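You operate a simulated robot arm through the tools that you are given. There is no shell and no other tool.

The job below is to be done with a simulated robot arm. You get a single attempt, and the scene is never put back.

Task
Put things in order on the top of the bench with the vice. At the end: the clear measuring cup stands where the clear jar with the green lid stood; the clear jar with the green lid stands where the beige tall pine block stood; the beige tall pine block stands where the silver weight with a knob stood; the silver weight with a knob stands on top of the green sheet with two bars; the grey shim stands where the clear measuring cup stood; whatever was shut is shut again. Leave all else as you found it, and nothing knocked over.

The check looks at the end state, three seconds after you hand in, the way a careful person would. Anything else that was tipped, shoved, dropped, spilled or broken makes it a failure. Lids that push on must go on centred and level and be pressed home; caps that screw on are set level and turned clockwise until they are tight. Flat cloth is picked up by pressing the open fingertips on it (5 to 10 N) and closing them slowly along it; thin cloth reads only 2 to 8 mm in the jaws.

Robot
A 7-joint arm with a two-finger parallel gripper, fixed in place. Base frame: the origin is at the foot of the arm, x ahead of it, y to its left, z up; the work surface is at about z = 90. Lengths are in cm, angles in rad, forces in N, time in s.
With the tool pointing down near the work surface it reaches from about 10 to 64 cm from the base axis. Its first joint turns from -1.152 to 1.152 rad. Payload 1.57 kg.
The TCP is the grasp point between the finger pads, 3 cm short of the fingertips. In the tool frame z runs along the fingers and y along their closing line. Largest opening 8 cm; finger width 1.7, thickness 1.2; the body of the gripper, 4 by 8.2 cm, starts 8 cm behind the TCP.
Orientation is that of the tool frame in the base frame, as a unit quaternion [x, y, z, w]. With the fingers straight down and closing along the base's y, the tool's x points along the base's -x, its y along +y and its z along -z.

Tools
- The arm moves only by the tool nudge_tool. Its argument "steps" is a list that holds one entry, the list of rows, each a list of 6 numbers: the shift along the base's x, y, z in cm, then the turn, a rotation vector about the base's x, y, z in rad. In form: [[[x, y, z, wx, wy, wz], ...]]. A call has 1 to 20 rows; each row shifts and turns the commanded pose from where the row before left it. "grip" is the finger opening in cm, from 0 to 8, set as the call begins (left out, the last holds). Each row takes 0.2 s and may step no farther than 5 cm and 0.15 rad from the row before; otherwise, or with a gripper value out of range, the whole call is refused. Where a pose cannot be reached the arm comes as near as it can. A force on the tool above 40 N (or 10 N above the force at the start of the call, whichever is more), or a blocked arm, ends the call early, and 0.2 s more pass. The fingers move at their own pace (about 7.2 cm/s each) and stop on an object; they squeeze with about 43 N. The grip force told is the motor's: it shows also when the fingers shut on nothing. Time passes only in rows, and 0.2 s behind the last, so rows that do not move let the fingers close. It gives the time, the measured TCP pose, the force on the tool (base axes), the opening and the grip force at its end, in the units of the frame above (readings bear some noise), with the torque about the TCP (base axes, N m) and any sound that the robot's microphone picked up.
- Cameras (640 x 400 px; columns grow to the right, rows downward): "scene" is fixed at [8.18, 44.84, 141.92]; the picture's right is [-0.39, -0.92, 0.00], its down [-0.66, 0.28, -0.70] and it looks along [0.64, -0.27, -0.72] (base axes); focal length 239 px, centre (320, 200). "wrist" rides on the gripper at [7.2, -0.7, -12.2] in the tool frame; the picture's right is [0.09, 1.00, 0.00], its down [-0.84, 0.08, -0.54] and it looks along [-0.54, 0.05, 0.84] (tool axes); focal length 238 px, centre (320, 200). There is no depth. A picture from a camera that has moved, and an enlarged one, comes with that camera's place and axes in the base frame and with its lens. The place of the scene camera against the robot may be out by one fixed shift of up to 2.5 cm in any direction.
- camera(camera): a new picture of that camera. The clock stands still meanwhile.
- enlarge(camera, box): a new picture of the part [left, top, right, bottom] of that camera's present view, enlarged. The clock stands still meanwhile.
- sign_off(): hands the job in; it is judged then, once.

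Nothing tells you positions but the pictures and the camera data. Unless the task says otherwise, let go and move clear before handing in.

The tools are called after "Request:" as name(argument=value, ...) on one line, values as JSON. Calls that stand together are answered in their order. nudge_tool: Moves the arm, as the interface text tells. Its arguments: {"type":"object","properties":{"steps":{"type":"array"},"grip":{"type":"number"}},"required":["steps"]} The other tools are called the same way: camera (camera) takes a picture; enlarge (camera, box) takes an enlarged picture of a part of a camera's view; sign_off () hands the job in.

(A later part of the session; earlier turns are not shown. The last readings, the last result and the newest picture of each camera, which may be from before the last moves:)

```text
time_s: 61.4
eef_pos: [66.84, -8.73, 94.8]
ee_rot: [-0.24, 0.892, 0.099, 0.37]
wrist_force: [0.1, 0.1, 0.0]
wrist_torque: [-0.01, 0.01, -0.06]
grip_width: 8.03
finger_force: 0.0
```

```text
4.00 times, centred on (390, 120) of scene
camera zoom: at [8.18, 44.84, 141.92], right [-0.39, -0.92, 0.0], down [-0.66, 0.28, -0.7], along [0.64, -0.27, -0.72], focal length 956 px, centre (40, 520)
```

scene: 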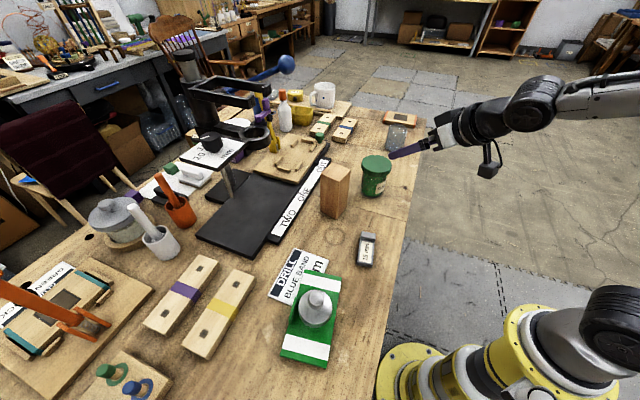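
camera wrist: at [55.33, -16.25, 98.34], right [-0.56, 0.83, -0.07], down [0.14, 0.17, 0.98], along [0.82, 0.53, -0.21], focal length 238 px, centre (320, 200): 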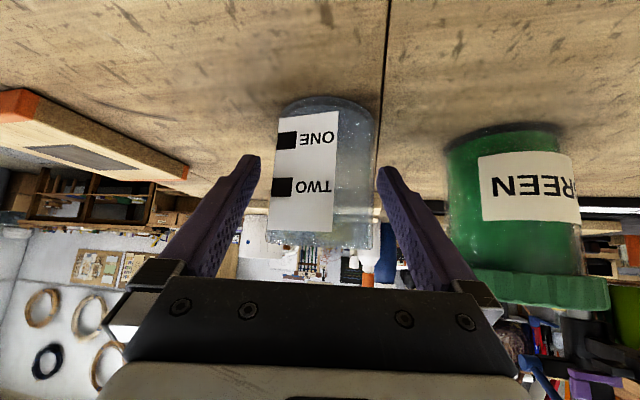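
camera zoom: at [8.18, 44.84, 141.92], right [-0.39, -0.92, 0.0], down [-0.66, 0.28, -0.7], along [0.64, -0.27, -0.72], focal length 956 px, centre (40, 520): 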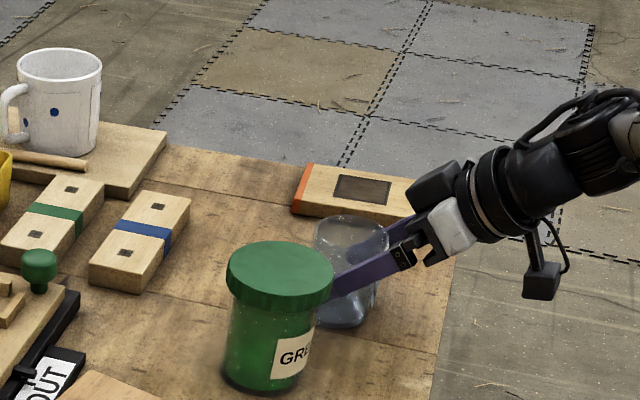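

The cup sits between the fingers, centred. Closing on it gently.

Request:
nudge_tool(steps=[[[0, 0, 0, 0, 0, 0], [0, 0, 0, 0, 0, 0], [0, 0, 0, 0, 0, 0], [0, 0, 0, 0, 0, 0]]], grip=5.6)

Request:
camera(camera="wrist")

```text
time_s: 62.4
eef_pos: [66.63, -8.72, 94.97]
ee_rot: [-0.24, 0.892, 0.1, 0.37]
wrist_force: [-0.3, 0.2, -0.4]
wrist_torque: [0.0, -0.02, 0.03]
grip_width: 6.07
finger_force: 43.5
```

```text
taken
camera wrist: at [55.32, -16.27, 98.35], right [-0.56, 0.83, -0.07], down [0.14, 0.17, 0.97], along [0.82, 0.53, -0.21], focal length 238 px, centre (320, 200)
```

wrist: 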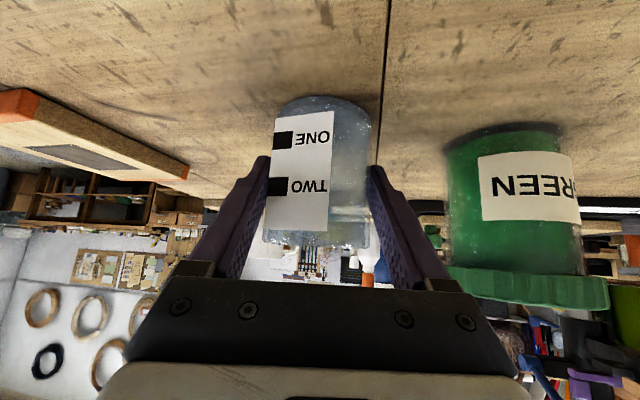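

The cup is gripped (6.07 cm). I'll lift it slightly and check that it hangs level.

Request:
nudge_tool(steps=[[[0, 0, 0.3, 0, 0, 0], [0, 0, 0.5, 0, 0, 0], [0, 0, 0.7, 0, 0, 0], [0, 0, 0.7, 0, 0, 0], [0, 0, 0, 0, 0, 0]]])

Request:
camera(camera="wrist")

Request:
enlarge(camera="scene", box=[340, 70, 440, 170])

```text
time_s: 63.6
eef_pos: [66.83, -8.69, 96.98]
ee_rot: [-0.24, 0.892, 0.099, 0.369]
wrist_force: [-0.2, 0.0, -0.5]
wrist_torque: [0.01, -0.01, -0.01]
grip_width: 6.1
finger_force: 42.9
```

```text
taken
camera wrist: at [55.33, -16.19, 100.5], right [-0.56, 0.83, -0.07], down [0.14, 0.17, 0.97], along [0.82, 0.53, -0.21], focal length 238 px, centre (320, 200)
```

wrist: 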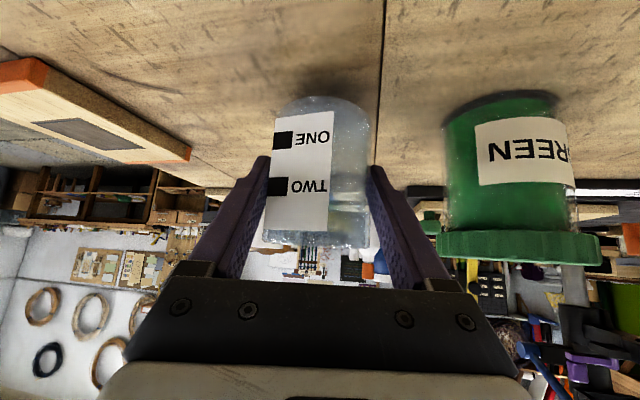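

```text
4.00 times, centred on (390, 120) of scene
camera zoom: at [8.18, 44.84, 141.92], right [-0.39, -0.92, 0.0], down [-0.66, 0.28, -0.7], along [0.64, -0.27, -0.72], focal length 956 px, centre (40, 520)
```

zoom: 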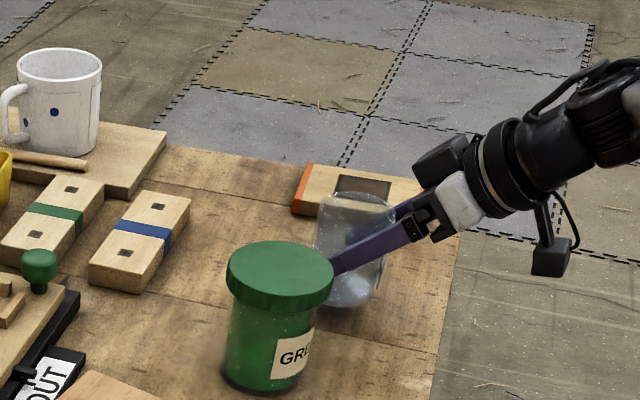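

The cup is lifted and level. I'll route it around the base side of the jar to the jar's old spot.

Request:
nudge_tool(steps=[[[-1.5, 0.2, 0.5, 0, 0, 0], [-2.7, 0.36, 0.5, 0, 0, 0], [-2.7, 0.36, 0, 0, 0, 0], [-2.7, 0.36, 0, 0, 0, 0], [-2.7, 0.36, 0, 0, 0, 0], [-2.7, 0.36, 0, 0, 0, 0], [0, 0, 0, 0, 0, 0]]])

Request:
nudge_tool(steps=[[[-0.3, 2, 0, 0, 0, 0], [-0.4, 3, 0, 0, 0, 0], [-0.4, 3, 0, 0, 0, 0], [-0.4, 3, 0, 0, 0, 0], [-0.4, 3, 0, 0, 0, 0], [-0.25, 2.35, 0, 0, 0, 0], [0, 1.5, 0, 0, 0, 0], [0, 0, 0, 0, 0, 0]]])

Request:
camera(camera="wrist")

Request:
enlarge(camera="scene", box=[320, 80, 450, 220])

```text
time_s: 65.2
eef_pos: [51.9, -6.66, 97.94]
ee_rot: [-0.239, 0.892, 0.099, 0.37]
wrist_force: [0.6, 0.1, -1.0]
wrist_torque: [-0.03, -0.01, 0.03]
grip_width: 6.09
finger_force: 43.0
```

```text
time_s: 67.0
eef_pos: [49.73, 11.33, 97.96]
ee_rot: [-0.241, 0.892, 0.1, 0.37]
wrist_force: [-0.1, -0.4, -0.8]
wrist_torque: [0.0, -0.02, -0.02]
grip_width: 6.1
finger_force: 42.9
```

```text
taken
camera wrist: at [38.22, 3.76, 101.45], right [-0.55, 0.83, -0.07], down [0.14, 0.17, 0.97], along [0.82, 0.53, -0.21], focal length 238 px, centre (320, 200)
```

wrist: 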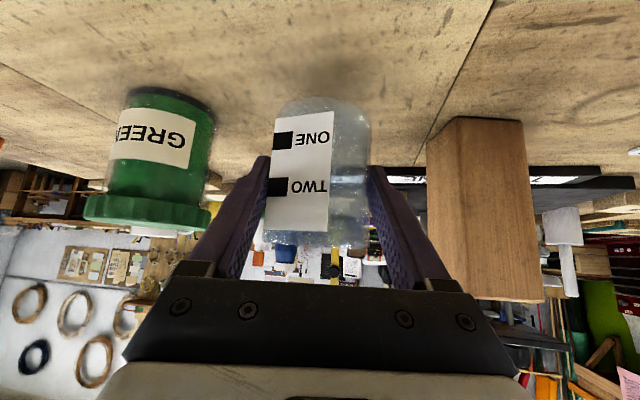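

```text
2.86 times, centred on (385, 150) of scene
camera zoom: at [8.18, 44.84, 141.92], right [-0.39, -0.92, 0.0], down [-0.66, 0.28, -0.7], along [0.64, -0.27, -0.72], focal length 683 px, centre (134, 343)
```

zoom: 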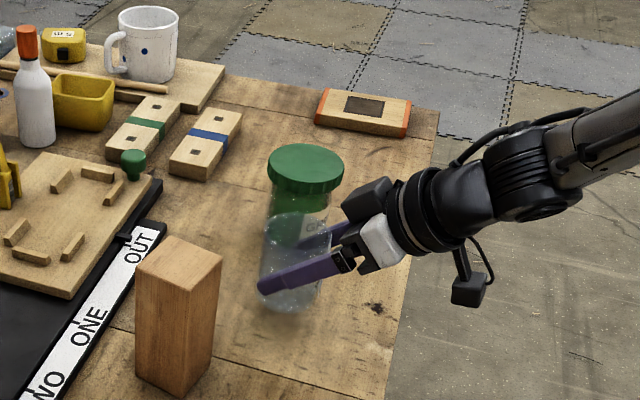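

The cup is over the jar's old spot. I'll correct slightly and lower it.

Request:
nudge_tool(steps=[[[-0.2, -0.25, -0.5, 0, 0, 0], [0, 0, -0.8, 0, 0, 0], [0, 0, -0.7, 0, 0, 0], [0, 0, -0.4, 0, 0, 0], [0, 0, -0.2, 0, 0, 0], [0, 0, 0, 0, 0, 0]]])

Request:
nudge_tool(steps=[[[0, 0, -0.1, 0, 0, 0], [0, 0, -0.1, 0, 0, 0], [0, 0, 0, 0, 0, 0]]])

```text
time_s: 68.4
eef_pos: [49.45, 10.96, 95.43]
ee_rot: [-0.24, 0.892, 0.099, 0.369]
wrist_force: [0.6, 0.5, -1.3]
wrist_torque: [-0.01, 0.03, 0.01]
grip_width: 6.09
finger_force: 42.8
```

```text
time_s: 69.2
eef_pos: [49.46, 10.89, 95.29]
ee_rot: [-0.24, 0.892, 0.099, 0.369]
wrist_force: [0.6, 0.5, -1.3]
wrist_torque: [0.01, 0.0, 0.01]
grip_width: 6.09
finger_force: 43.2
```

Request:
nudge_tool(steps=[[[0, 0.08, -0.1, 0, 0, 0], [0, 0, -0.1, 0, 0, 0], [0, 0, 0, 0, 0, 0]]])

Request:
nudge_tool(steps=[[[0, 0, -0.08, 0, 0, 0], [0, 0, 0, 0, 0, 0]]])

Request:
nudge_tool(steps=[[[0, 0, -0.08, 0, 0, 0], [0, 0, 0, 0, 0, 0]]])

```text
time_s: 70.0
eef_pos: [49.5, 11.02, 94.97]
ee_rot: [-0.24, 0.892, 0.099, 0.369]
wrist_force: [0.5, 0.6, -0.9]
wrist_torque: [-0.01, -0.02, 0.01]
grip_width: 6.1
finger_force: 42.8
```

```text
time_s: 70.6
eef_pos: [49.43, 10.98, 94.94]
ee_rot: [-0.24, 0.892, 0.1, 0.37]
wrist_force: [0.8, 0.5, -0.4]
wrist_torque: [0.02, 0.01, 0.02]
grip_width: 6.09
finger_force: 43.4
```

```text
time_s: 71.2
eef_pos: [49.47, 11.0, 94.89]
ee_rot: [-0.24, 0.892, 0.1, 0.37]
wrist_force: [0.0, -0.3, -0.2]
wrist_torque: [-0.02, -0.03, 0.02]
grip_width: 6.06
finger_force: 42.5
```

Request:
nudge_tool(steps=[[[0, 0, -0.08, 0, 0, 0], [0, 0, 0, 0, 0, 0]]])

Request:
nudge_tool(steps=[[[0, 0, -0.05, 0, 0, 0], [0, 0, 0, 0, 0, 0]]])

Request:
camera(camera="wrist")

Request:
enlarge(camera="scene", box=[340, 110, 440, 220])

```text
time_s: 71.8
eef_pos: [49.5, 11.01, 94.98]
ee_rot: [-0.24, 0.891, 0.099, 0.371]
wrist_force: [-1.9, 0.1, 4.6]
wrist_torque: [-0.03, 0.19, 0.02]
grip_width: 6.09
finger_force: 42.9
```

```text
time_s: 72.4
eef_pos: [49.48, 10.97, 94.92]
ee_rot: [-0.239, 0.892, 0.098, 0.371]
wrist_force: [-1.7, -0.8, 10.5]
wrist_torque: [-0.06, 0.27, 0.03]
grip_width: 6.12
finger_force: 43.5
```

```text
taken
camera wrist: at [38.06, 3.5, 98.3], right [-0.55, 0.83, -0.07], down [0.14, 0.17, 0.98], along [0.82, 0.53, -0.21], focal length 238 px, centre (320, 200)
```

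wrist: 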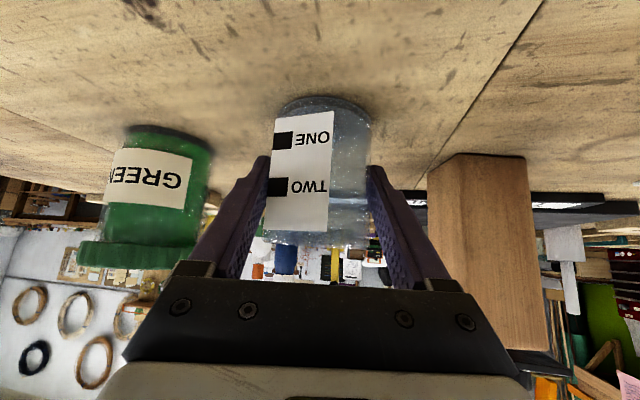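

```text
3.64 times, centred on (390, 165) of scene
camera zoom: at [8.16, 44.83, 141.92], right [-0.39, -0.92, 0.0], down [-0.66, 0.28, -0.7], along [0.64, -0.27, -0.72], focal length 869 px, centre (66, 327)
```

zoom: 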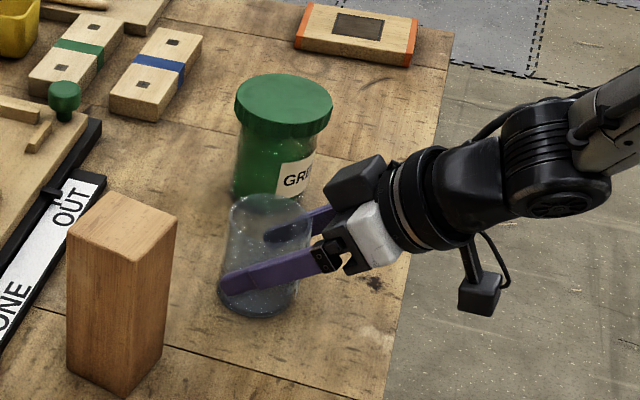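

The cup is on the table. I'll relieve the pressure slightly and release.

Request:
nudge_tool(steps=[[[0, 0, 0.07, 0, 0, 0], [0, 0, 0, 0, 0, 0]]])

Request:
nudge_tool(steps=[[[0, 0, 0, 0, 0, 0], [0, 0, 0, 0, 0, 0], [0, 0, 0, 0, 0, 0]]], grip=8)

Request:
camera(camera="wrist")

```text
time_s: 73.0
eef_pos: [49.57, 11.03, 94.87]
ee_rot: [-0.24, 0.892, 0.1, 0.37]
wrist_force: [2.0, 1.1, 7.9]
wrist_torque: [0.06, 0.02, -0.01]
grip_width: 6.1
finger_force: 43.0
```

```text
time_s: 73.8
eef_pos: [49.56, 10.88, 94.65]
ee_rot: [-0.24, 0.892, 0.099, 0.37]
wrist_force: [0.4, -0.4, 0.0]
wrist_torque: [-0.01, -0.01, 0.02]
grip_width: 8.0
finger_force: 0.1
```

```text
taken
camera wrist: at [38.04, 3.48, 98.26], right [-0.56, 0.83, -0.07], down [0.14, 0.17, 0.97], along [0.82, 0.53, -0.21], focal length 238 px, centre (320, 200)
```

wrist: 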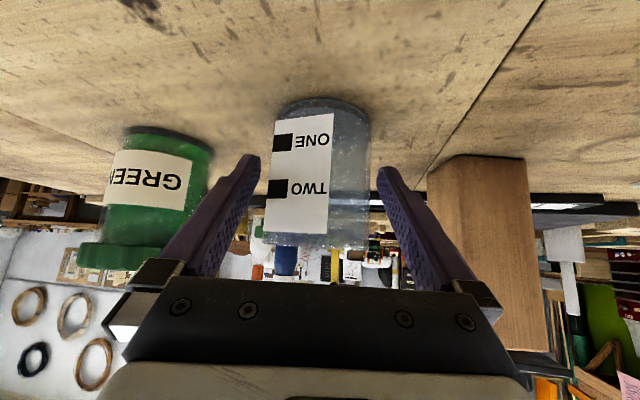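

Request:
nudge_tool(steps=[[[-0.61, -0.35, 0.71, 0, 0, 0], [-0.92, -0.53, 1.06, 0, 0, 0], [-1.22, -0.71, 1.41, 0, 0, 0], [-1.22, -0.71, 1.41, 0, 0, 0], [-1.53, -0.88, 1.77, 0, 0, 0], [-1.53, -0.88, 1.77, 0, 0, 0], [0, 0, 0, 0, 0, 0]]], grip=8)

Request:
camera(camera="wrist")

Request:
enlarge(camera="scene", box=[320, 80, 450, 220])

```text
time_s: 75.4
eef_pos: [42.23, 6.86, 102.98]
ee_rot: [-0.239, 0.892, 0.099, 0.37]
wrist_force: [-0.5, -0.8, -1.2]
wrist_torque: [0.01, 0.02, 0.03]
grip_width: 8.01
finger_force: 0.1
```

```text
taken
camera wrist: at [30.81, -0.66, 106.44], right [-0.55, 0.83, -0.06], down [0.14, 0.17, 0.97], along [0.82, 0.53, -0.21], focal length 238 px, centre (320, 200)
```

wrist: 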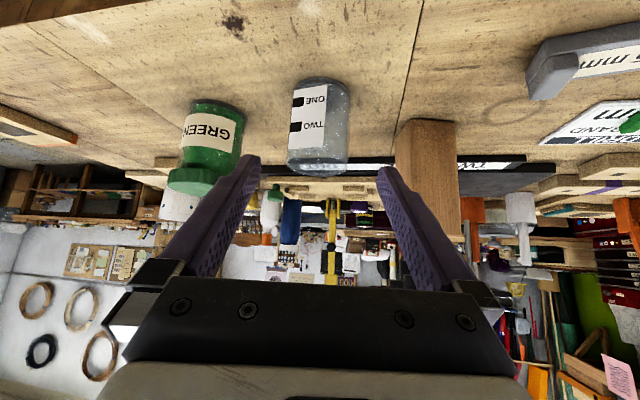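

```text
2.86 times, centred on (385, 150) of scene
camera zoom: at [8.18, 44.84, 141.92], right [-0.39, -0.92, 0.0], down [-0.66, 0.28, -0.7], along [0.64, -0.27, -0.72], focal length 683 px, centre (134, 343)
```

zoom: 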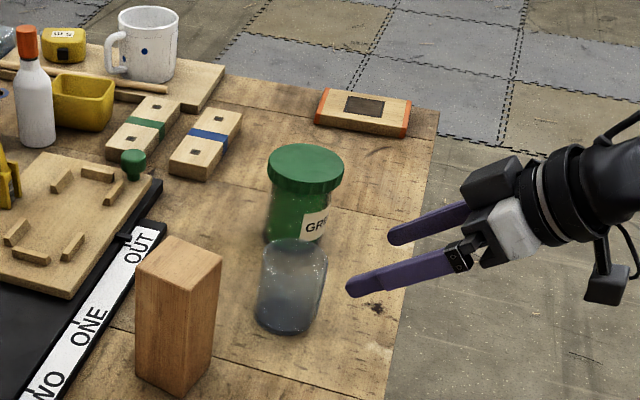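

The cup stands upright. I'll compare its placement with the jar's original position using the same zoom box as before.

Request:
enlarge(camera="scene", box=[345, 145, 405, 205])

Request:
enlarge(camera="wrist", box=[240, 50, 400, 210])

```text
6.67 times, centred on (375, 175) of scene
camera zoom: at [8.18, 44.84, 141.92], right [-0.39, -0.92, 0.0], down [-0.66, 0.28, -0.7], along [0.64, -0.27, -0.72], focal length 1593 px, centre (-47, 367)
```

zoom: 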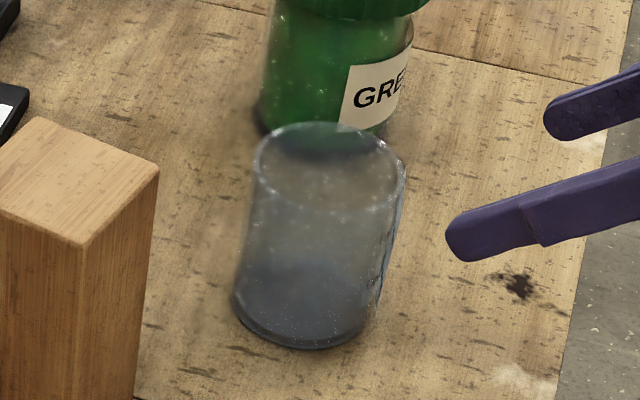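

```text
2.50 times, centred on (320, 130) of wrist
camera zoom: at [30.81, -0.66, 106.44], right [-0.55, 0.83, -0.06], down [0.14, 0.17, 0.97], along [0.82, 0.53, -0.21], focal length 596 px, centre (320, 375)
```

zoom: 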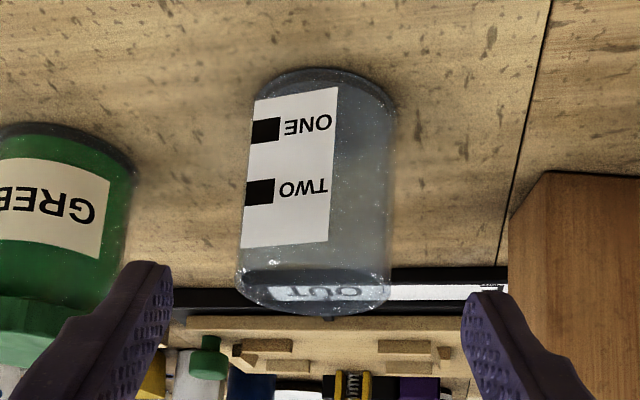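

The cup's placement matches the jar's original spot within about 0.2 cm. Now the shim: I'll rise, reduce the tilt to 0.4 rad, and yaw to line up with the shim's long axis.

Request:
nudge_tool(steps=[[[-0.5, -0.3, 3, -0.0642, 0.1111, 0], [0, 0, 3, -0.0642, 0.1111, 0], [0, 0, 3, -0.0642, 0.1111, 0], [0, 0, 0, 0, 0, 0]]], grip=8)

Request:
nudge_tool(steps=[[[-1.3, 1.8, 0, 0, 0, -0.1375], [-1.3, 1.8, 0, 0, 0, -0.1375], [-1.3, 1.8, 0, 0, 0, -0.1375], [-1.3, 1.8, 0, 0, 0, -0.1375], [-1.3, 1.8, 0, 0, 0, -0.1375], [-1.3, 1.8, 0, 0, 0, -0.1375], [-1.3, 1.8, 0, 0, 0, -0.1375], [-1.3, 1.8, 0, 0, 0, -0.1375], [0, 0, 0, 0, 0, 0]]], grip=8)

Request:
camera(camera="wrist")

Request:
camera(camera="scene")

```text
time_s: 76.4
eef_pos: [41.89, 6.56, 110.94]
ee_rot: [-0.254, 0.941, 0.06, 0.214]
wrist_force: [-0.5, 0.1, 0.0]
wrist_torque: [0.01, 0.02, -0.01]
grip_width: 8.01
finger_force: 0.0
out of reach, approached as far as the arm can: row 3
```

```text
time_s: 78.4
eef_pos: [33.1, 8.08, 94.61]
ee_rot: [0.001, 0.969, 0.048, 0.243]
wrist_force: [0.4, -0.1, -0.8]
wrist_torque: [0.0, 0.0, 0.02]
grip_width: 7.99
finger_force: 0.0
out of reach, approached as far as the arm can: row 1, 2, 3, 4, 5, 6, 7, 8
```

```text
taken
camera wrist: at [20.94, 6.48, 101.79], right [-0.1, 0.99, 0.05], down [0.48, 0.0, 0.88], along [0.87, 0.12, -0.48], focal length 238 px, centre (320, 200)
```

wrist: 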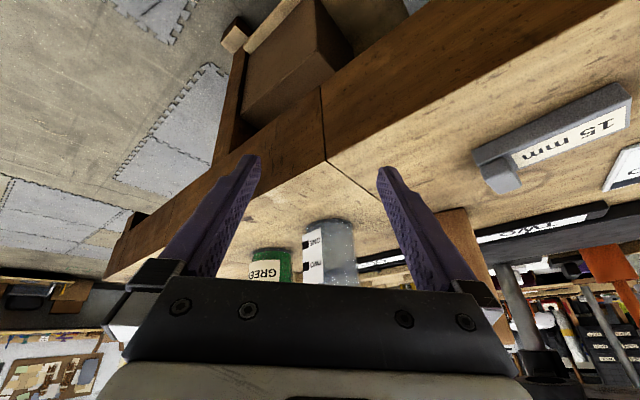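

```text
taken
```

scene: 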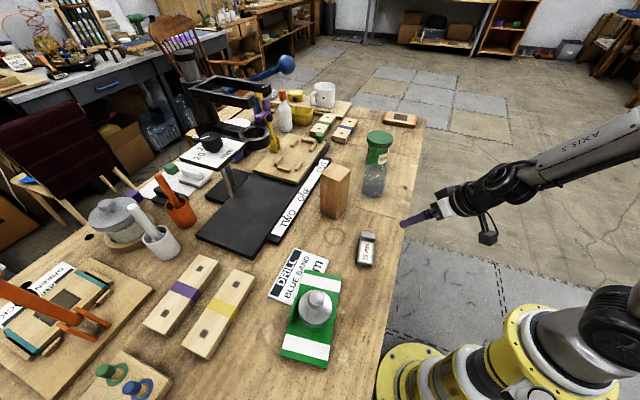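

The arm hit a joint limit partway and sagged to (33, 8, 94.6) near the table edge, fortunately touching nothing. I'll move straight up first and regain a comfortable posture in small steps.

Request:
nudge_tool(steps=[[[0, 0, 2, 0, 0, 0], [0, 0, 2, 0, 0, 0], [0, 0, 2, 0, 0, 0], [0, 0, 0, 0, 0, 0]]], grip=8)

```text
time_s: 79.4
eef_pos: [33.98, 7.01, 98.4]
ee_rot: [0.011, 0.965, 0.025, 0.26]
wrist_force: [-0.1, -0.1, 0.7]
wrist_torque: [0.04, 0.01, 0.01]
grip_width: 8.01
finger_force: 0.1
out of reach, approached as far as the arm can: row 1, 2, 3
```

Request:
nudge_tool(steps=[[[0.5, 0, 1, 0.01, -0.1, 0], [0.5, 0, 1, 0.01, -0.1, 0], [0, 0, 0, 0, 0, 0]]], grip=8)

Request:
camera(camera="scene")

```text
time_s: 80.2
eef_pos: [33.88, 8.04, 102.51]
ee_rot: [-0.001, 0.942, 0.057, 0.33]
wrist_force: [0.6, -0.6, -0.3]
wrist_torque: [0.0, -0.01, -0.03]
grip_width: 7.99
finger_force: 0.0
```

```text
taken
```

scene: 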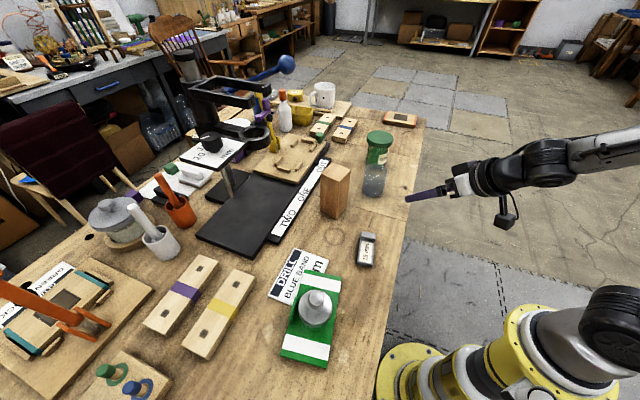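

Tilting more restored full control. I'll return to the earlier known-good pose (tilt 45°, yaw 8°) and unwind from there the way I came.

Request:
nudge_tool(steps=[[[2, 0.7, 2, -0.048, -0.0585, 0.047], [2, 0.7, 2, -0.048, -0.0585, 0.047], [2, 0.6, 2, 0, 0, 0], [0, 0, 0, 0, 0, 0]]], grip=8)

```text
time_s: 81.2
eef_pos: [39.94, 10.22, 108.66]
ee_rot: [-0.066, 0.918, 0.029, 0.389]
wrist_force: [0.0, 0.0, -0.1]
wrist_torque: [0.0, 0.02, 0.02]
grip_width: 7.98
finger_force: 0.1
```

Request:
nudge_tool(steps=[[[0.3, 0, 1, -0.0183, 0.1296, 0], [0.3, 0, 1, -0.0183, 0.1296, 0], [0, 0, 0, 0, 0, 0]]], grip=8)

```text
time_s: 82.0
eef_pos: [40.6, 10.08, 110.65]
ee_rot: [-0.069, 0.961, 0.021, 0.266]
wrist_force: [0.5, -0.2, 0.3]
wrist_torque: [0.0, 0.0, 0.02]
grip_width: 8.01
finger_force: 0.1
```

Request:
nudge_tool(steps=[[[0, 0, 0.5, -0.0183, 0.1296, 0], [0, 0, 0.5, -0.0183, 0.1296, 0], [0, 0, 0, 0, 0, 0]]], grip=8)

Request:
camera(camera="scene")

```text
time_s: 82.8
eef_pos: [40.55, 10.13, 111.71]
ee_rot: [-0.069, 0.988, 0.011, 0.139]
wrist_force: [0.3, 0.7, -0.8]
wrist_torque: [-0.02, -0.02, -0.02]
grip_width: 8.0
finger_force: 0.1
```

```text
taken
```

scene: 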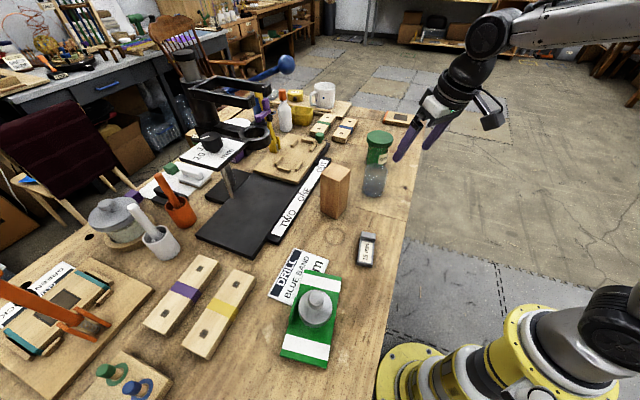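

Back in a healthy posture with 0.28 rad tilt. I'll move toward the shim while yawing in small checked increments.

Request:
nudge_tool(steps=[[[-2, 3, 0, 0, 0, -0.143], [-2, 3, 0, 0, 0, -0.143], [0, 0, 0, 0, 0, 0]]], grip=8)

Request:
nudge_tool(steps=[[[-2, 3, 0, 0, 0, -0.143], [0, 0, 0, 0, 0, 0]]], grip=8)

```text
time_s: 83.6
eef_pos: [36.77, 16.17, 111.65]
ee_rot: [0.073, 0.988, -0.008, 0.139]
wrist_force: [-0.5, -0.2, 0.8]
wrist_torque: [0.02, 0.0, -0.01]
grip_width: 8.0
finger_force: 0.0
```

```text
time_s: 84.2
eef_pos: [34.71, 18.93, 111.7]
ee_rot: [0.142, 0.98, -0.017, 0.138]
wrist_force: [0.9, 0.4, 0.3]
wrist_torque: [-0.01, 0.01, -0.01]
grip_width: 8.0
finger_force: 0.0
```

Request:
nudge_tool(steps=[[[-2, 3, 0, 0, 0, -0.143], [0, 0, 0, 0, 0, 0]]], grip=8)

Request:
nudge_tool(steps=[[[-1.5, 2, 0, 0, 0, -0.143], [0, 0, 0, 0, 0, 0]]], grip=8)

Request:
camera(camera="wrist")

```text
time_s: 84.8
eef_pos: [32.62, 22.09, 111.59]
ee_rot: [0.212, 0.967, -0.027, 0.137]
wrist_force: [-0.3, 0.3, 0.4]
wrist_torque: [-0.01, -0.01, -0.01]
grip_width: 8.0
finger_force: 0.0
```

```text
time_s: 85.4
eef_pos: [31.12, 24.13, 111.74]
ee_rot: [0.281, 0.95, -0.038, 0.134]
wrist_force: [-0.5, 1.0, -0.5]
wrist_torque: [-0.01, -0.02, 0.01]
grip_width: 8.01
finger_force: 0.0
```

```text
taken
camera wrist: at [22.24, 29.03, 121.41], right [0.47, 0.88, -0.02], down [0.59, -0.29, 0.75], along [0.66, -0.36, -0.66], focal length 238 px, centre (320, 200)
```

wrist: 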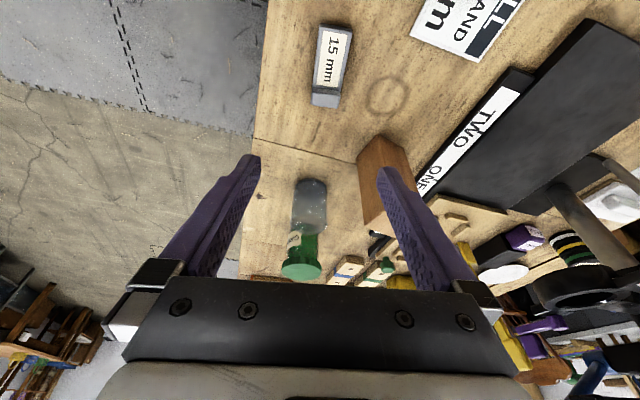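

Request:
enlarge(camera="wrist", box=[270, 0, 400, 130])

Request:
enlarge(camera="scene", box=[335, 215, 405, 285])

```text
3.08 times, centred on (335, 65) of wrist
camera zoom: at [22.24, 29.03, 121.41], right [0.47, 0.88, -0.02], down [0.59, -0.29, 0.75], along [0.66, -0.36, -0.66], focal length 733 px, centre (274, 615)
```

zoom: 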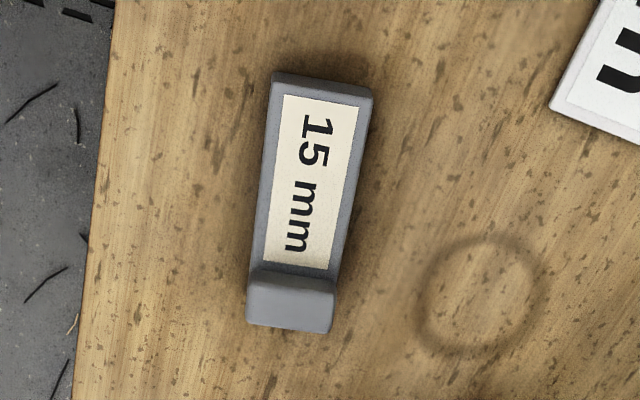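

```text
5.71 times, centred on (370, 250) of scene
camera zoom: at [8.18, 44.84, 141.92], right [-0.39, -0.92, 0.0], down [-0.66, 0.28, -0.7], along [0.64, -0.27, -0.72], focal length 1365 px, centre (34, -86)
```

zoom: 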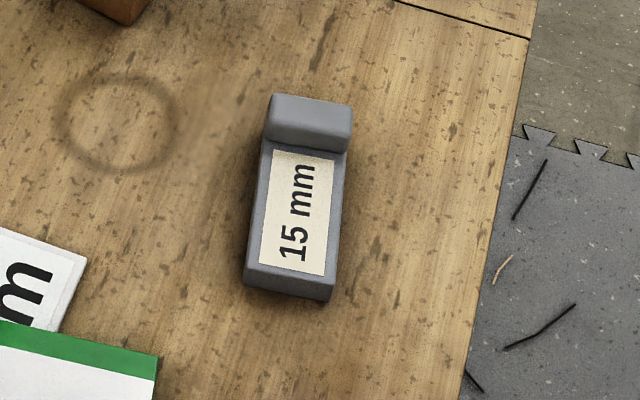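

The shim is about 8.2 × 3.45 cm, centred near (32.1, 24.3), with its long axis at about -35° and a raised head on the far end. I'll set the tilt to 0.4 and descend over it.

Request:
nudge_tool(steps=[[[0.2, 0.2, -3, -0.035, -0.049, -0.041], [0.2, 0.2, -3, -0.035, -0.049, 0], [0.1, 0.1, -3, 0, 0, 0], [0, 0, 0, 0, 0, 0]]], grip=6)

Request:
camera(camera="wrist")

Request:
enlarge(camera="scene", box=[310, 170, 430, 290])

```text
time_s: 86.4
eef_pos: [31.77, 24.59, 102.65]
ee_rot: [0.296, 0.934, -0.059, 0.19]
wrist_force: [-0.1, 0.1, 0.6]
wrist_torque: [0.0, 0.0, -0.06]
grip_width: 6.01
finger_force: 0.0
```

```text
taken
camera wrist: at [22.1, 30.51, 111.0], right [0.5, 0.86, -0.03], down [0.5, -0.26, 0.83], along [0.7, -0.43, -0.56], focal length 238 px, centre (320, 200)
```

wrist: 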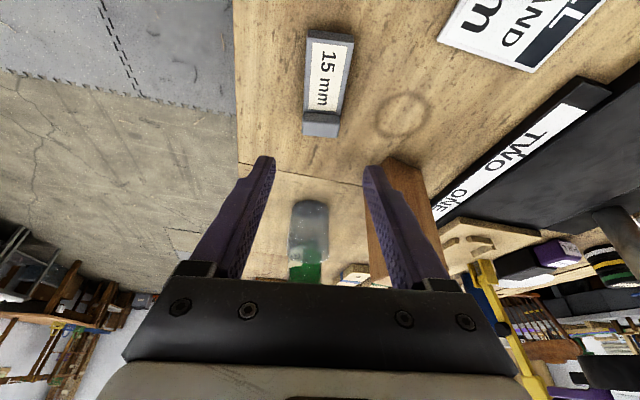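

```text
3.33 times, centred on (370, 230) of scene
camera zoom: at [8.18, 44.84, 141.92], right [-0.39, -0.92, 0.0], down [-0.66, 0.28, -0.7], along [0.64, -0.27, -0.72], focal length 796 px, centre (153, 100)
```

zoom: 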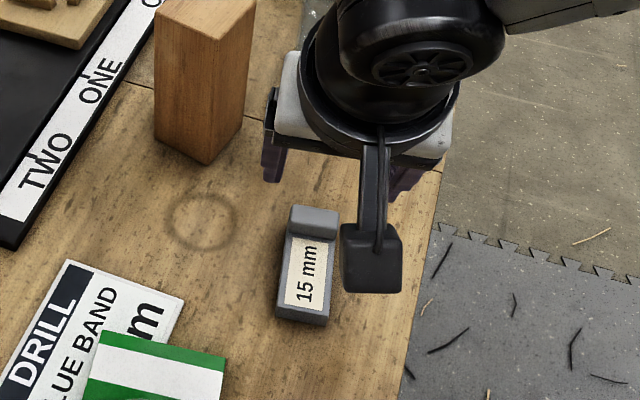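

Alignment over the shim is good. Descending to grasp height.

Request:
nudge_tool(steps=[[[0, 0, -3, 0, 0, 0], [0, 0, -3, 0, 0, 0], [0, 0, -1.5, 0, 0, 0], [0, 0, -0.8, 0, 0, 0], [0, 0, 0, 0, 0, 0]]], grip=6)

Request:
camera(camera="wrist")

Request:
enlarge(camera="scene", box=[310, 170, 430, 290])

```text
time_s: 87.6
eef_pos: [31.73, 24.49, 94.36]
ee_rot: [0.297, 0.934, -0.059, 0.189]
wrist_force: [0.5, 0.3, -0.3]
wrist_torque: [-0.01, 0.05, 0.02]
grip_width: 6.03
finger_force: 0.1
```

```text
taken
camera wrist: at [22.1, 30.49, 102.74], right [0.5, 0.86, -0.03], down [0.5, -0.26, 0.83], along [0.7, -0.43, -0.56], focal length 238 px, centre (320, 200)
```

wrist: 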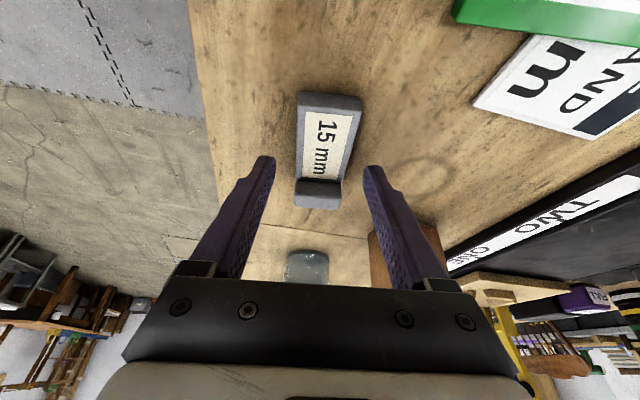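

```text
3.33 times, centred on (370, 230) of scene
camera zoom: at [8.18, 44.84, 141.92], right [-0.39, -0.92, 0.0], down [-0.66, 0.28, -0.7], along [0.64, -0.27, -0.72], focal length 796 px, centre (153, 100)
```

zoom: 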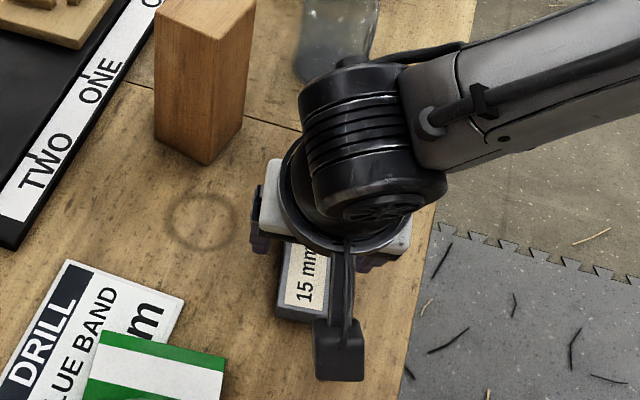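

Request:
nudge_tool(steps=[[[0, 0, -0.5, 0, 0, 0], [0, 0, -0.35, 0, 0, 0], [0, 0, 0, 0, 0, 0]]], grip=6)

Request:
enlarge(camera="wrist", box=[230, 70, 410, 250])

```text
time_s: 88.4
eef_pos: [31.74, 24.62, 93.54]
ee_rot: [0.296, 0.934, -0.058, 0.19]
wrist_force: [-0.4, -0.3, -0.4]
wrist_torque: [-0.02, -0.01, -0.02]
grip_width: 6.0
finger_force: 0.1
```

```text
2.22 times, centred on (320, 160) of wrist
camera zoom: at [22.08, 30.53, 101.88], right [0.5, 0.86, -0.03], down [0.5, -0.26, 0.83], along [0.7, -0.43, -0.56], focal length 530 px, centre (320, 289)
```

zoom: 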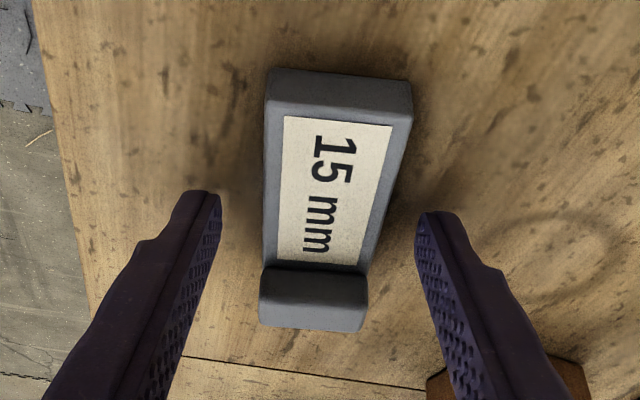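

The shim is slightly right of centre between the fingers, so I'll shift 0.25 cm and close.

Request:
nudge_tool(steps=[[[0.14, 0.2, -0.05, 0, 0, 0], [0, 0, 0, 0, 0, 0]]], grip=6)

Request:
nudge_tool(steps=[[[0, 0, 0, 0, 0, 0], [0, 0, 0, 0, 0, 0], [0, 0, 0, 0, 0, 0], [0, 0, 0, 0, 0, 0]]], grip=2.2)

Request:
enlarge(camera="wrist", box=[230, 70, 410, 250])

```text
time_s: 89.0
eef_pos: [31.8, 24.88, 93.46]
ee_rot: [0.296, 0.935, -0.059, 0.189]
wrist_force: [0.8, -0.2, 0.1]
wrist_torque: [-0.02, 0.02, -0.01]
grip_width: 5.97
finger_force: 0.0
```

```text
time_s: 90.0
eef_pos: [31.94, 24.83, 93.48]
ee_rot: [0.296, 0.934, -0.059, 0.19]
wrist_force: [0.0, -0.1, 0.1]
wrist_torque: [-0.02, 0.0, -0.01]
grip_width: 3.48
finger_force: 42.1
```

```text
2.22 times, centred on (320, 160) of wrist
camera zoom: at [22.17, 30.7, 101.83], right [0.5, 0.86, -0.03], down [0.5, -0.26, 0.83], along [0.7, -0.43, -0.56], focal length 530 px, centre (320, 289)
```

zoom: 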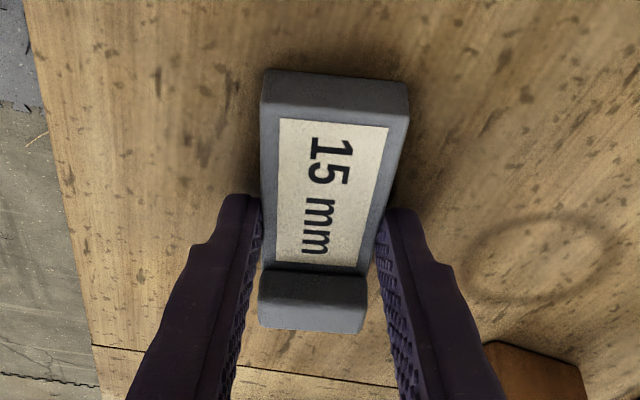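

The shim is gripped at 3.48 cm. Lifting a little to check that it stays level.

Request:
nudge_tool(steps=[[[0, 0, 0.3, 0, 0, 0], [0, 0, 0.7, 0, 0, 0], [0, 0, 1, 0, 0, 0], [0, 0, 0, 0, 0, 0]]])

Request:
enlarge(camera="wrist", box=[230, 70, 410, 250])

Request:
enlarge(camera="scene", box=[310, 170, 430, 290])

```text
time_s: 91.0
eef_pos: [31.77, 24.85, 95.36]
ee_rot: [0.296, 0.934, -0.058, 0.19]
wrist_force: [0.1, -0.1, -0.2]
wrist_torque: [0.01, 0.0, 0.02]
grip_width: 3.49
finger_force: 42.0
```

```text
2.22 times, centred on (320, 160) of wrist
camera zoom: at [22.15, 30.73, 103.82], right [0.5, 0.86, -0.03], down [0.5, -0.26, 0.83], along [0.7, -0.43, -0.56], focal length 530 px, centre (320, 289)
```

zoom: 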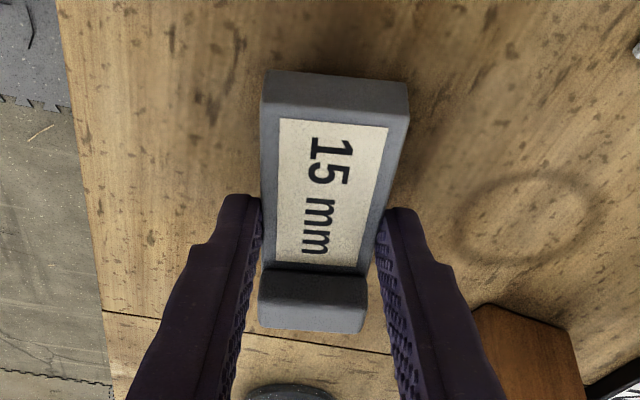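

```text
3.33 times, centred on (370, 230) of scene
camera zoom: at [8.18, 44.84, 141.92], right [-0.39, -0.92, 0.0], down [-0.66, 0.28, -0.7], along [0.64, -0.27, -0.72], focal length 796 px, centre (153, 100)
```

zoom: 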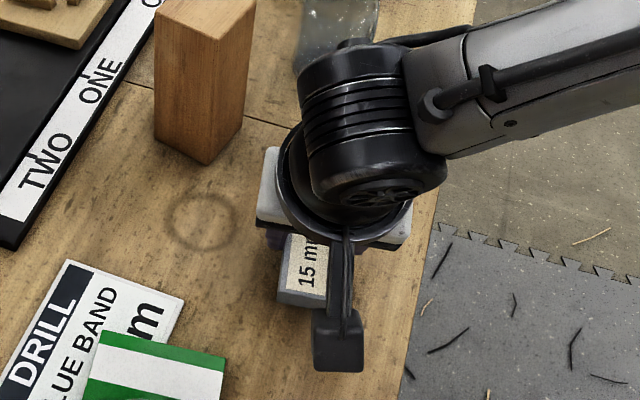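

The shim is held level. I'll lift it higher and start the route along the base side of the cup and jar, checking reach as I go.

Request:
nudge_tool(steps=[[[0, 0, 3, 0, 0, 0], [0, 0, 3, 0, 0, 0], [0, 0, 3, 0, 0, 0], [0, 0, 0, 0, 0, 0]]])

Request:
nudge_tool(steps=[[[1.5, -3, 0, 0, 0, 0.07], [1.5, -3, 0, 0, 0, 0.07], [1.5, -3, 0, 0, 0, 0.07], [0, 0, 0, 0, 0, 0]]])

```text
time_s: 92.0
eef_pos: [31.9, 24.86, 104.42]
ee_rot: [0.296, 0.934, -0.058, 0.188]
wrist_force: [0.3, -0.5, -0.5]
wrist_torque: [-0.01, -0.01, -0.01]
grip_width: 3.46
finger_force: 42.2
```

```text
time_s: 93.0
eef_pos: [36.66, 15.87, 104.52]
ee_rot: [0.196, 0.96, -0.038, 0.196]
wrist_force: [-0.5, -0.6, -0.3]
wrist_torque: [-0.02, -0.01, 0.0]
grip_width: 3.49
finger_force: 41.8
```

Request:
nudge_tool(steps=[[[2, -3.5, 0, 0, 0, 0.07], [2, -3.5, 0, 0, 0, 0.07], [0, 0, 0, 0, 0, 0]]])

Request:
nudge_tool(steps=[[[2.5, -3.5, 0, 0, 0, 0.07], [2.5, -3.5, 0, 0, 0, 0], [0, 0, 0, 0, 0, 0]]])

Request:
camera(camera="wrist")

Request:
camera(camera="scene")

```text
time_s: 93.8
eef_pos: [40.2, 8.81, 104.55]
ee_rot: [0.128, 0.971, -0.024, 0.198]
wrist_force: [0.3, -0.3, -0.3]
wrist_torque: [0.03, -0.04, -0.04]
grip_width: 3.45
finger_force: 41.8
```

```text
time_s: 94.6
eef_pos: [45.21, 1.72, 104.68]
ee_rot: [0.095, 0.975, -0.017, 0.199]
wrist_force: [1.1, 0.2, -0.4]
wrist_torque: [0.0, 0.04, -0.05]
grip_width: 3.52
finger_force: 42.2
```

```text
taken
camera wrist: at [33.98, 3.12, 113.03], right [0.11, 0.99, -0.03], down [0.56, -0.03, 0.83], along [0.82, -0.11, -0.56], focal length 238 px, centre (320, 200)
```

wrist: 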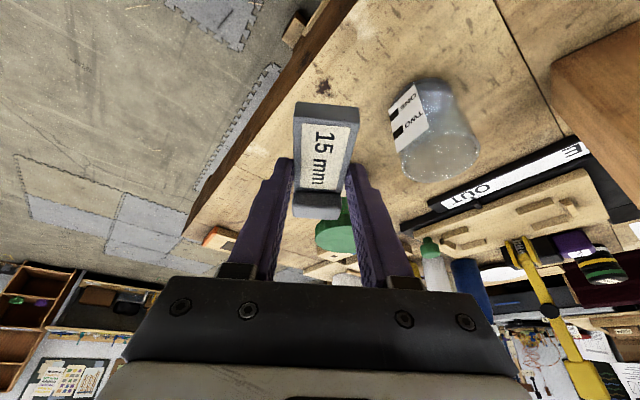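

```text
taken
```

scene: 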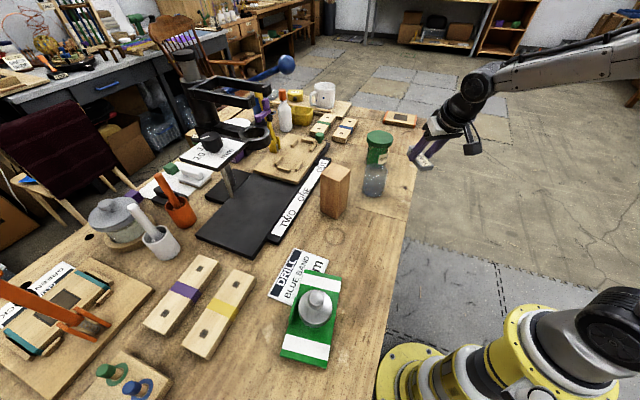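

Request:
nudge_tool(steps=[[[3, -3, 0, 0, 0, 0], [3, -2.5, 0, 0, 0, 0], [3, -2, 0, 0, 0, 0], [0, 0, 0, 0, 0, 0]]])

Request:
nudge_tool(steps=[[[3, -1.5, -1, 0, 0, 0], [3, -0.8, -1, 0, 0, 0], [0, 0, 0, 0, 0, 0]]])

```text
time_s: 95.6
eef_pos: [54.28, -5.6, 104.73]
ee_rot: [0.095, 0.975, -0.018, 0.198]
wrist_force: [0.8, 0.1, 0.0]
wrist_torque: [0.02, 0.03, 0.0]
grip_width: 3.46
finger_force: 42.2
```

```text
time_s: 96.4
eef_pos: [60.21, -8.04, 102.76]
ee_rot: [0.094, 0.976, -0.018, 0.198]
wrist_force: [0.0, 0.4, -1.3]
wrist_torque: [-0.04, -0.01, -0.04]
grip_width: 3.48
finger_force: 42.2
```

Request:
nudge_tool(steps=[[[2.2, -0.05, -1.8, 0, 0, 0], [2.2, -0.05, -1.8, 0, 0, 0], [0, 0, 0, 0, 0, 0]]])

Request:
nudge_tool(steps=[[[2.3, -0.05, -1.5, 0, 0, 0], [0, 0, 0, 0, 0, 0], [0, 0, 0, 0, 0, 0]]])

Request:
camera(camera="wrist")

Request:
enlarge(camera="scene", box=[340, 70, 440, 190])

```text
time_s: 97.2
eef_pos: [64.79, -8.09, 99.07]
ee_rot: [0.095, 0.975, -0.018, 0.198]
wrist_force: [0.2, 0.2, -0.7]
wrist_torque: [-0.01, 0.01, -0.02]
grip_width: 3.5
finger_force: 41.8
```

```text
time_s: 98.0
eef_pos: [66.91, -8.2, 97.45]
ee_rot: [0.095, 0.975, -0.017, 0.198]
wrist_force: [0.5, 0.5, 0.1]
wrist_torque: [0.0, 0.03, -0.03]
grip_width: 3.48
finger_force: 42.1
```

```text
taken
camera wrist: at [55.72, -6.75, 105.8], right [0.11, 0.99, -0.03], down [0.56, -0.03, 0.83], along [0.82, -0.11, -0.56], focal length 238 px, centre (320, 200)
```

wrist: 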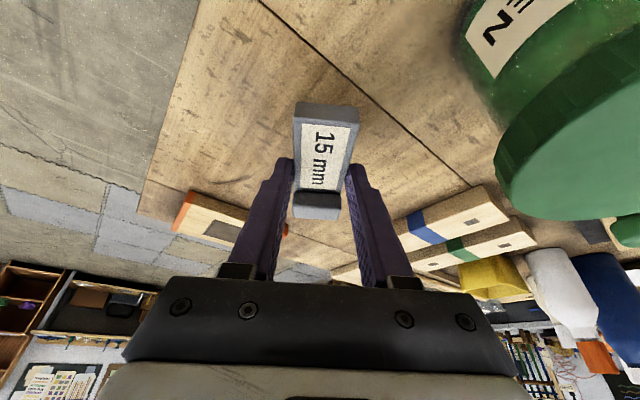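

```text
3.33 times, centred on (390, 130) of scene
camera zoom: at [8.18, 44.84, 141.92], right [-0.39, -0.92, 0.0], down [-0.66, 0.28, -0.7], along [0.64, -0.27, -0.72], focal length 796 px, centre (87, 433)
```

zoom: 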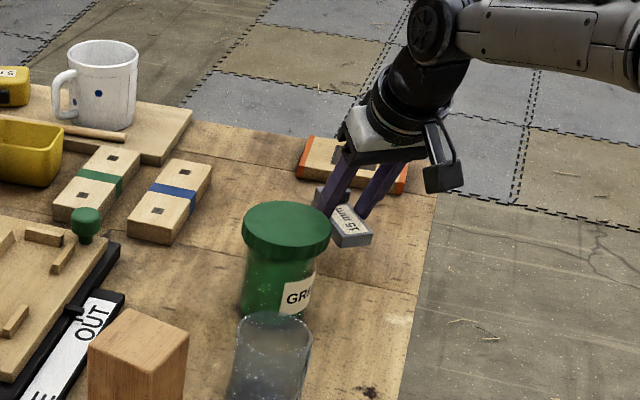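

The shim is directly over the cup's old spot. Lowering it to the table.

Request:
nudge_tool(steps=[[[0, 0, -1.5, 0, 0, 0], [0, 0, -1.2, 0, 0, 0], [0, 0, -0.6, 0, 0, 0], [0, 0, -0.3, 0, 0, 0], [0, 0, 0, 0, 0, 0]]])

Request:
nudge_tool(steps=[[[0, 0, -0.1, 0, 0, 0], [0, 0, -0.1, 0, 0, 0], [0, 0, 0, 0, 0, 0]]])

```text
time_s: 99.2
eef_pos: [67.04, -8.19, 93.68]
ee_rot: [0.096, 0.975, -0.018, 0.197]
wrist_force: [-0.2, -0.7, 0.7]
wrist_torque: [-0.01, 0.01, 0.01]
grip_width: 3.51
finger_force: 42.2
```

```text
time_s: 100.0
eef_pos: [66.99, -8.13, 93.56]
ee_rot: [0.095, 0.976, -0.017, 0.197]
wrist_force: [0.0, -0.2, -0.7]
wrist_torque: [0.03, 0.02, -0.02]
grip_width: 3.47
finger_force: 42.7
```

Request:
nudge_tool(steps=[[[0, 0, -0.08, 0, 0, 0], [0, 0, 0, 0, 0, 0]]])

Request:
nudge_tool(steps=[[[0, 0, -0.08, 0, 0, 0], [0, 0, 0, 0, 0, 0]]])

Request:
enlarge(camera="wrist", box=[230, 70, 410, 250])

```text
time_s: 100.6
eef_pos: [67.03, -8.08, 93.54]
ee_rot: [0.095, 0.975, -0.018, 0.198]
wrist_force: [-0.5, -0.5, -1.0]
wrist_torque: [0.0, 0.01, -0.02]
grip_width: 3.49
finger_force: 42.1
```

```text
time_s: 101.2
eef_pos: [67.02, -8.25, 93.59]
ee_rot: [0.095, 0.975, -0.017, 0.198]
wrist_force: [0.7, -0.5, 1.7]
wrist_torque: [0.0, -0.04, -0.02]
grip_width: 3.48
finger_force: 42.3
```

```text
2.22 times, centred on (320, 160) of wrist
camera zoom: at [55.76, -6.71, 101.81], right [0.11, 0.99, -0.03], down [0.56, -0.03, 0.83], along [0.82, -0.11, -0.56], focal length 530 px, centre (320, 289)
```

zoom: 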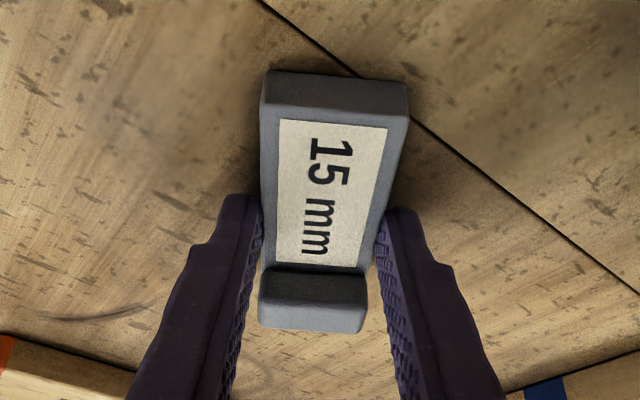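

Request:
nudge_tool(steps=[[[0, 0, -0.05, 0, 0, 0], [0, 0, 0, 0, 0, 0]]])

Request:
nudge_tool(steps=[[[0, 0, 0, 0, 0, 0], [0, 0, 0, 0, 0, 0], [0, 0, 0, 0, 0, 0]]], grip=6)

Request:
enlarge(camera="wrist", box=[230, 70, 410, 250])

```text
time_s: 101.8
eef_pos: [67.12, -8.11, 93.4]
ee_rot: [0.096, 0.975, -0.018, 0.199]
wrist_force: [-0.2, 1.0, 6.9]
wrist_torque: [0.04, 0.26, -0.02]
grip_width: 3.47
finger_force: 42.3
```

```text
time_s: 102.6
eef_pos: [66.99, -8.21, 93.32]
ee_rot: [0.096, 0.975, -0.018, 0.198]
wrist_force: [0.2, 0.0, -0.2]
wrist_torque: [0.0, 0.01, 0.03]
grip_width: 6.0
finger_force: 0.1
```

```text
2.22 times, centred on (320, 160) of wrist
camera zoom: at [55.73, -6.72, 101.68], right [0.11, 0.99, -0.03], down [0.56, -0.03, 0.83], along [0.82, -0.11, -0.56], focal length 530 px, centre (320, 289)
```

zoom: 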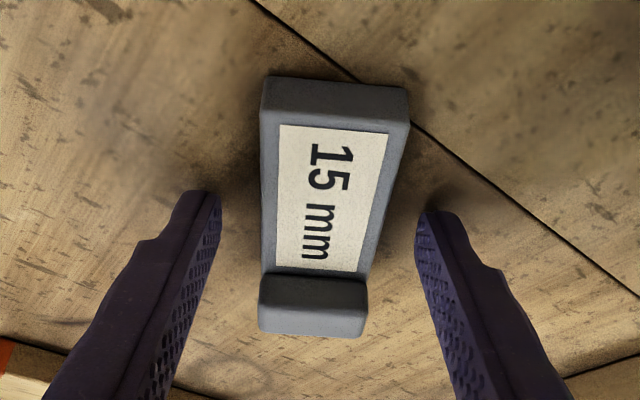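

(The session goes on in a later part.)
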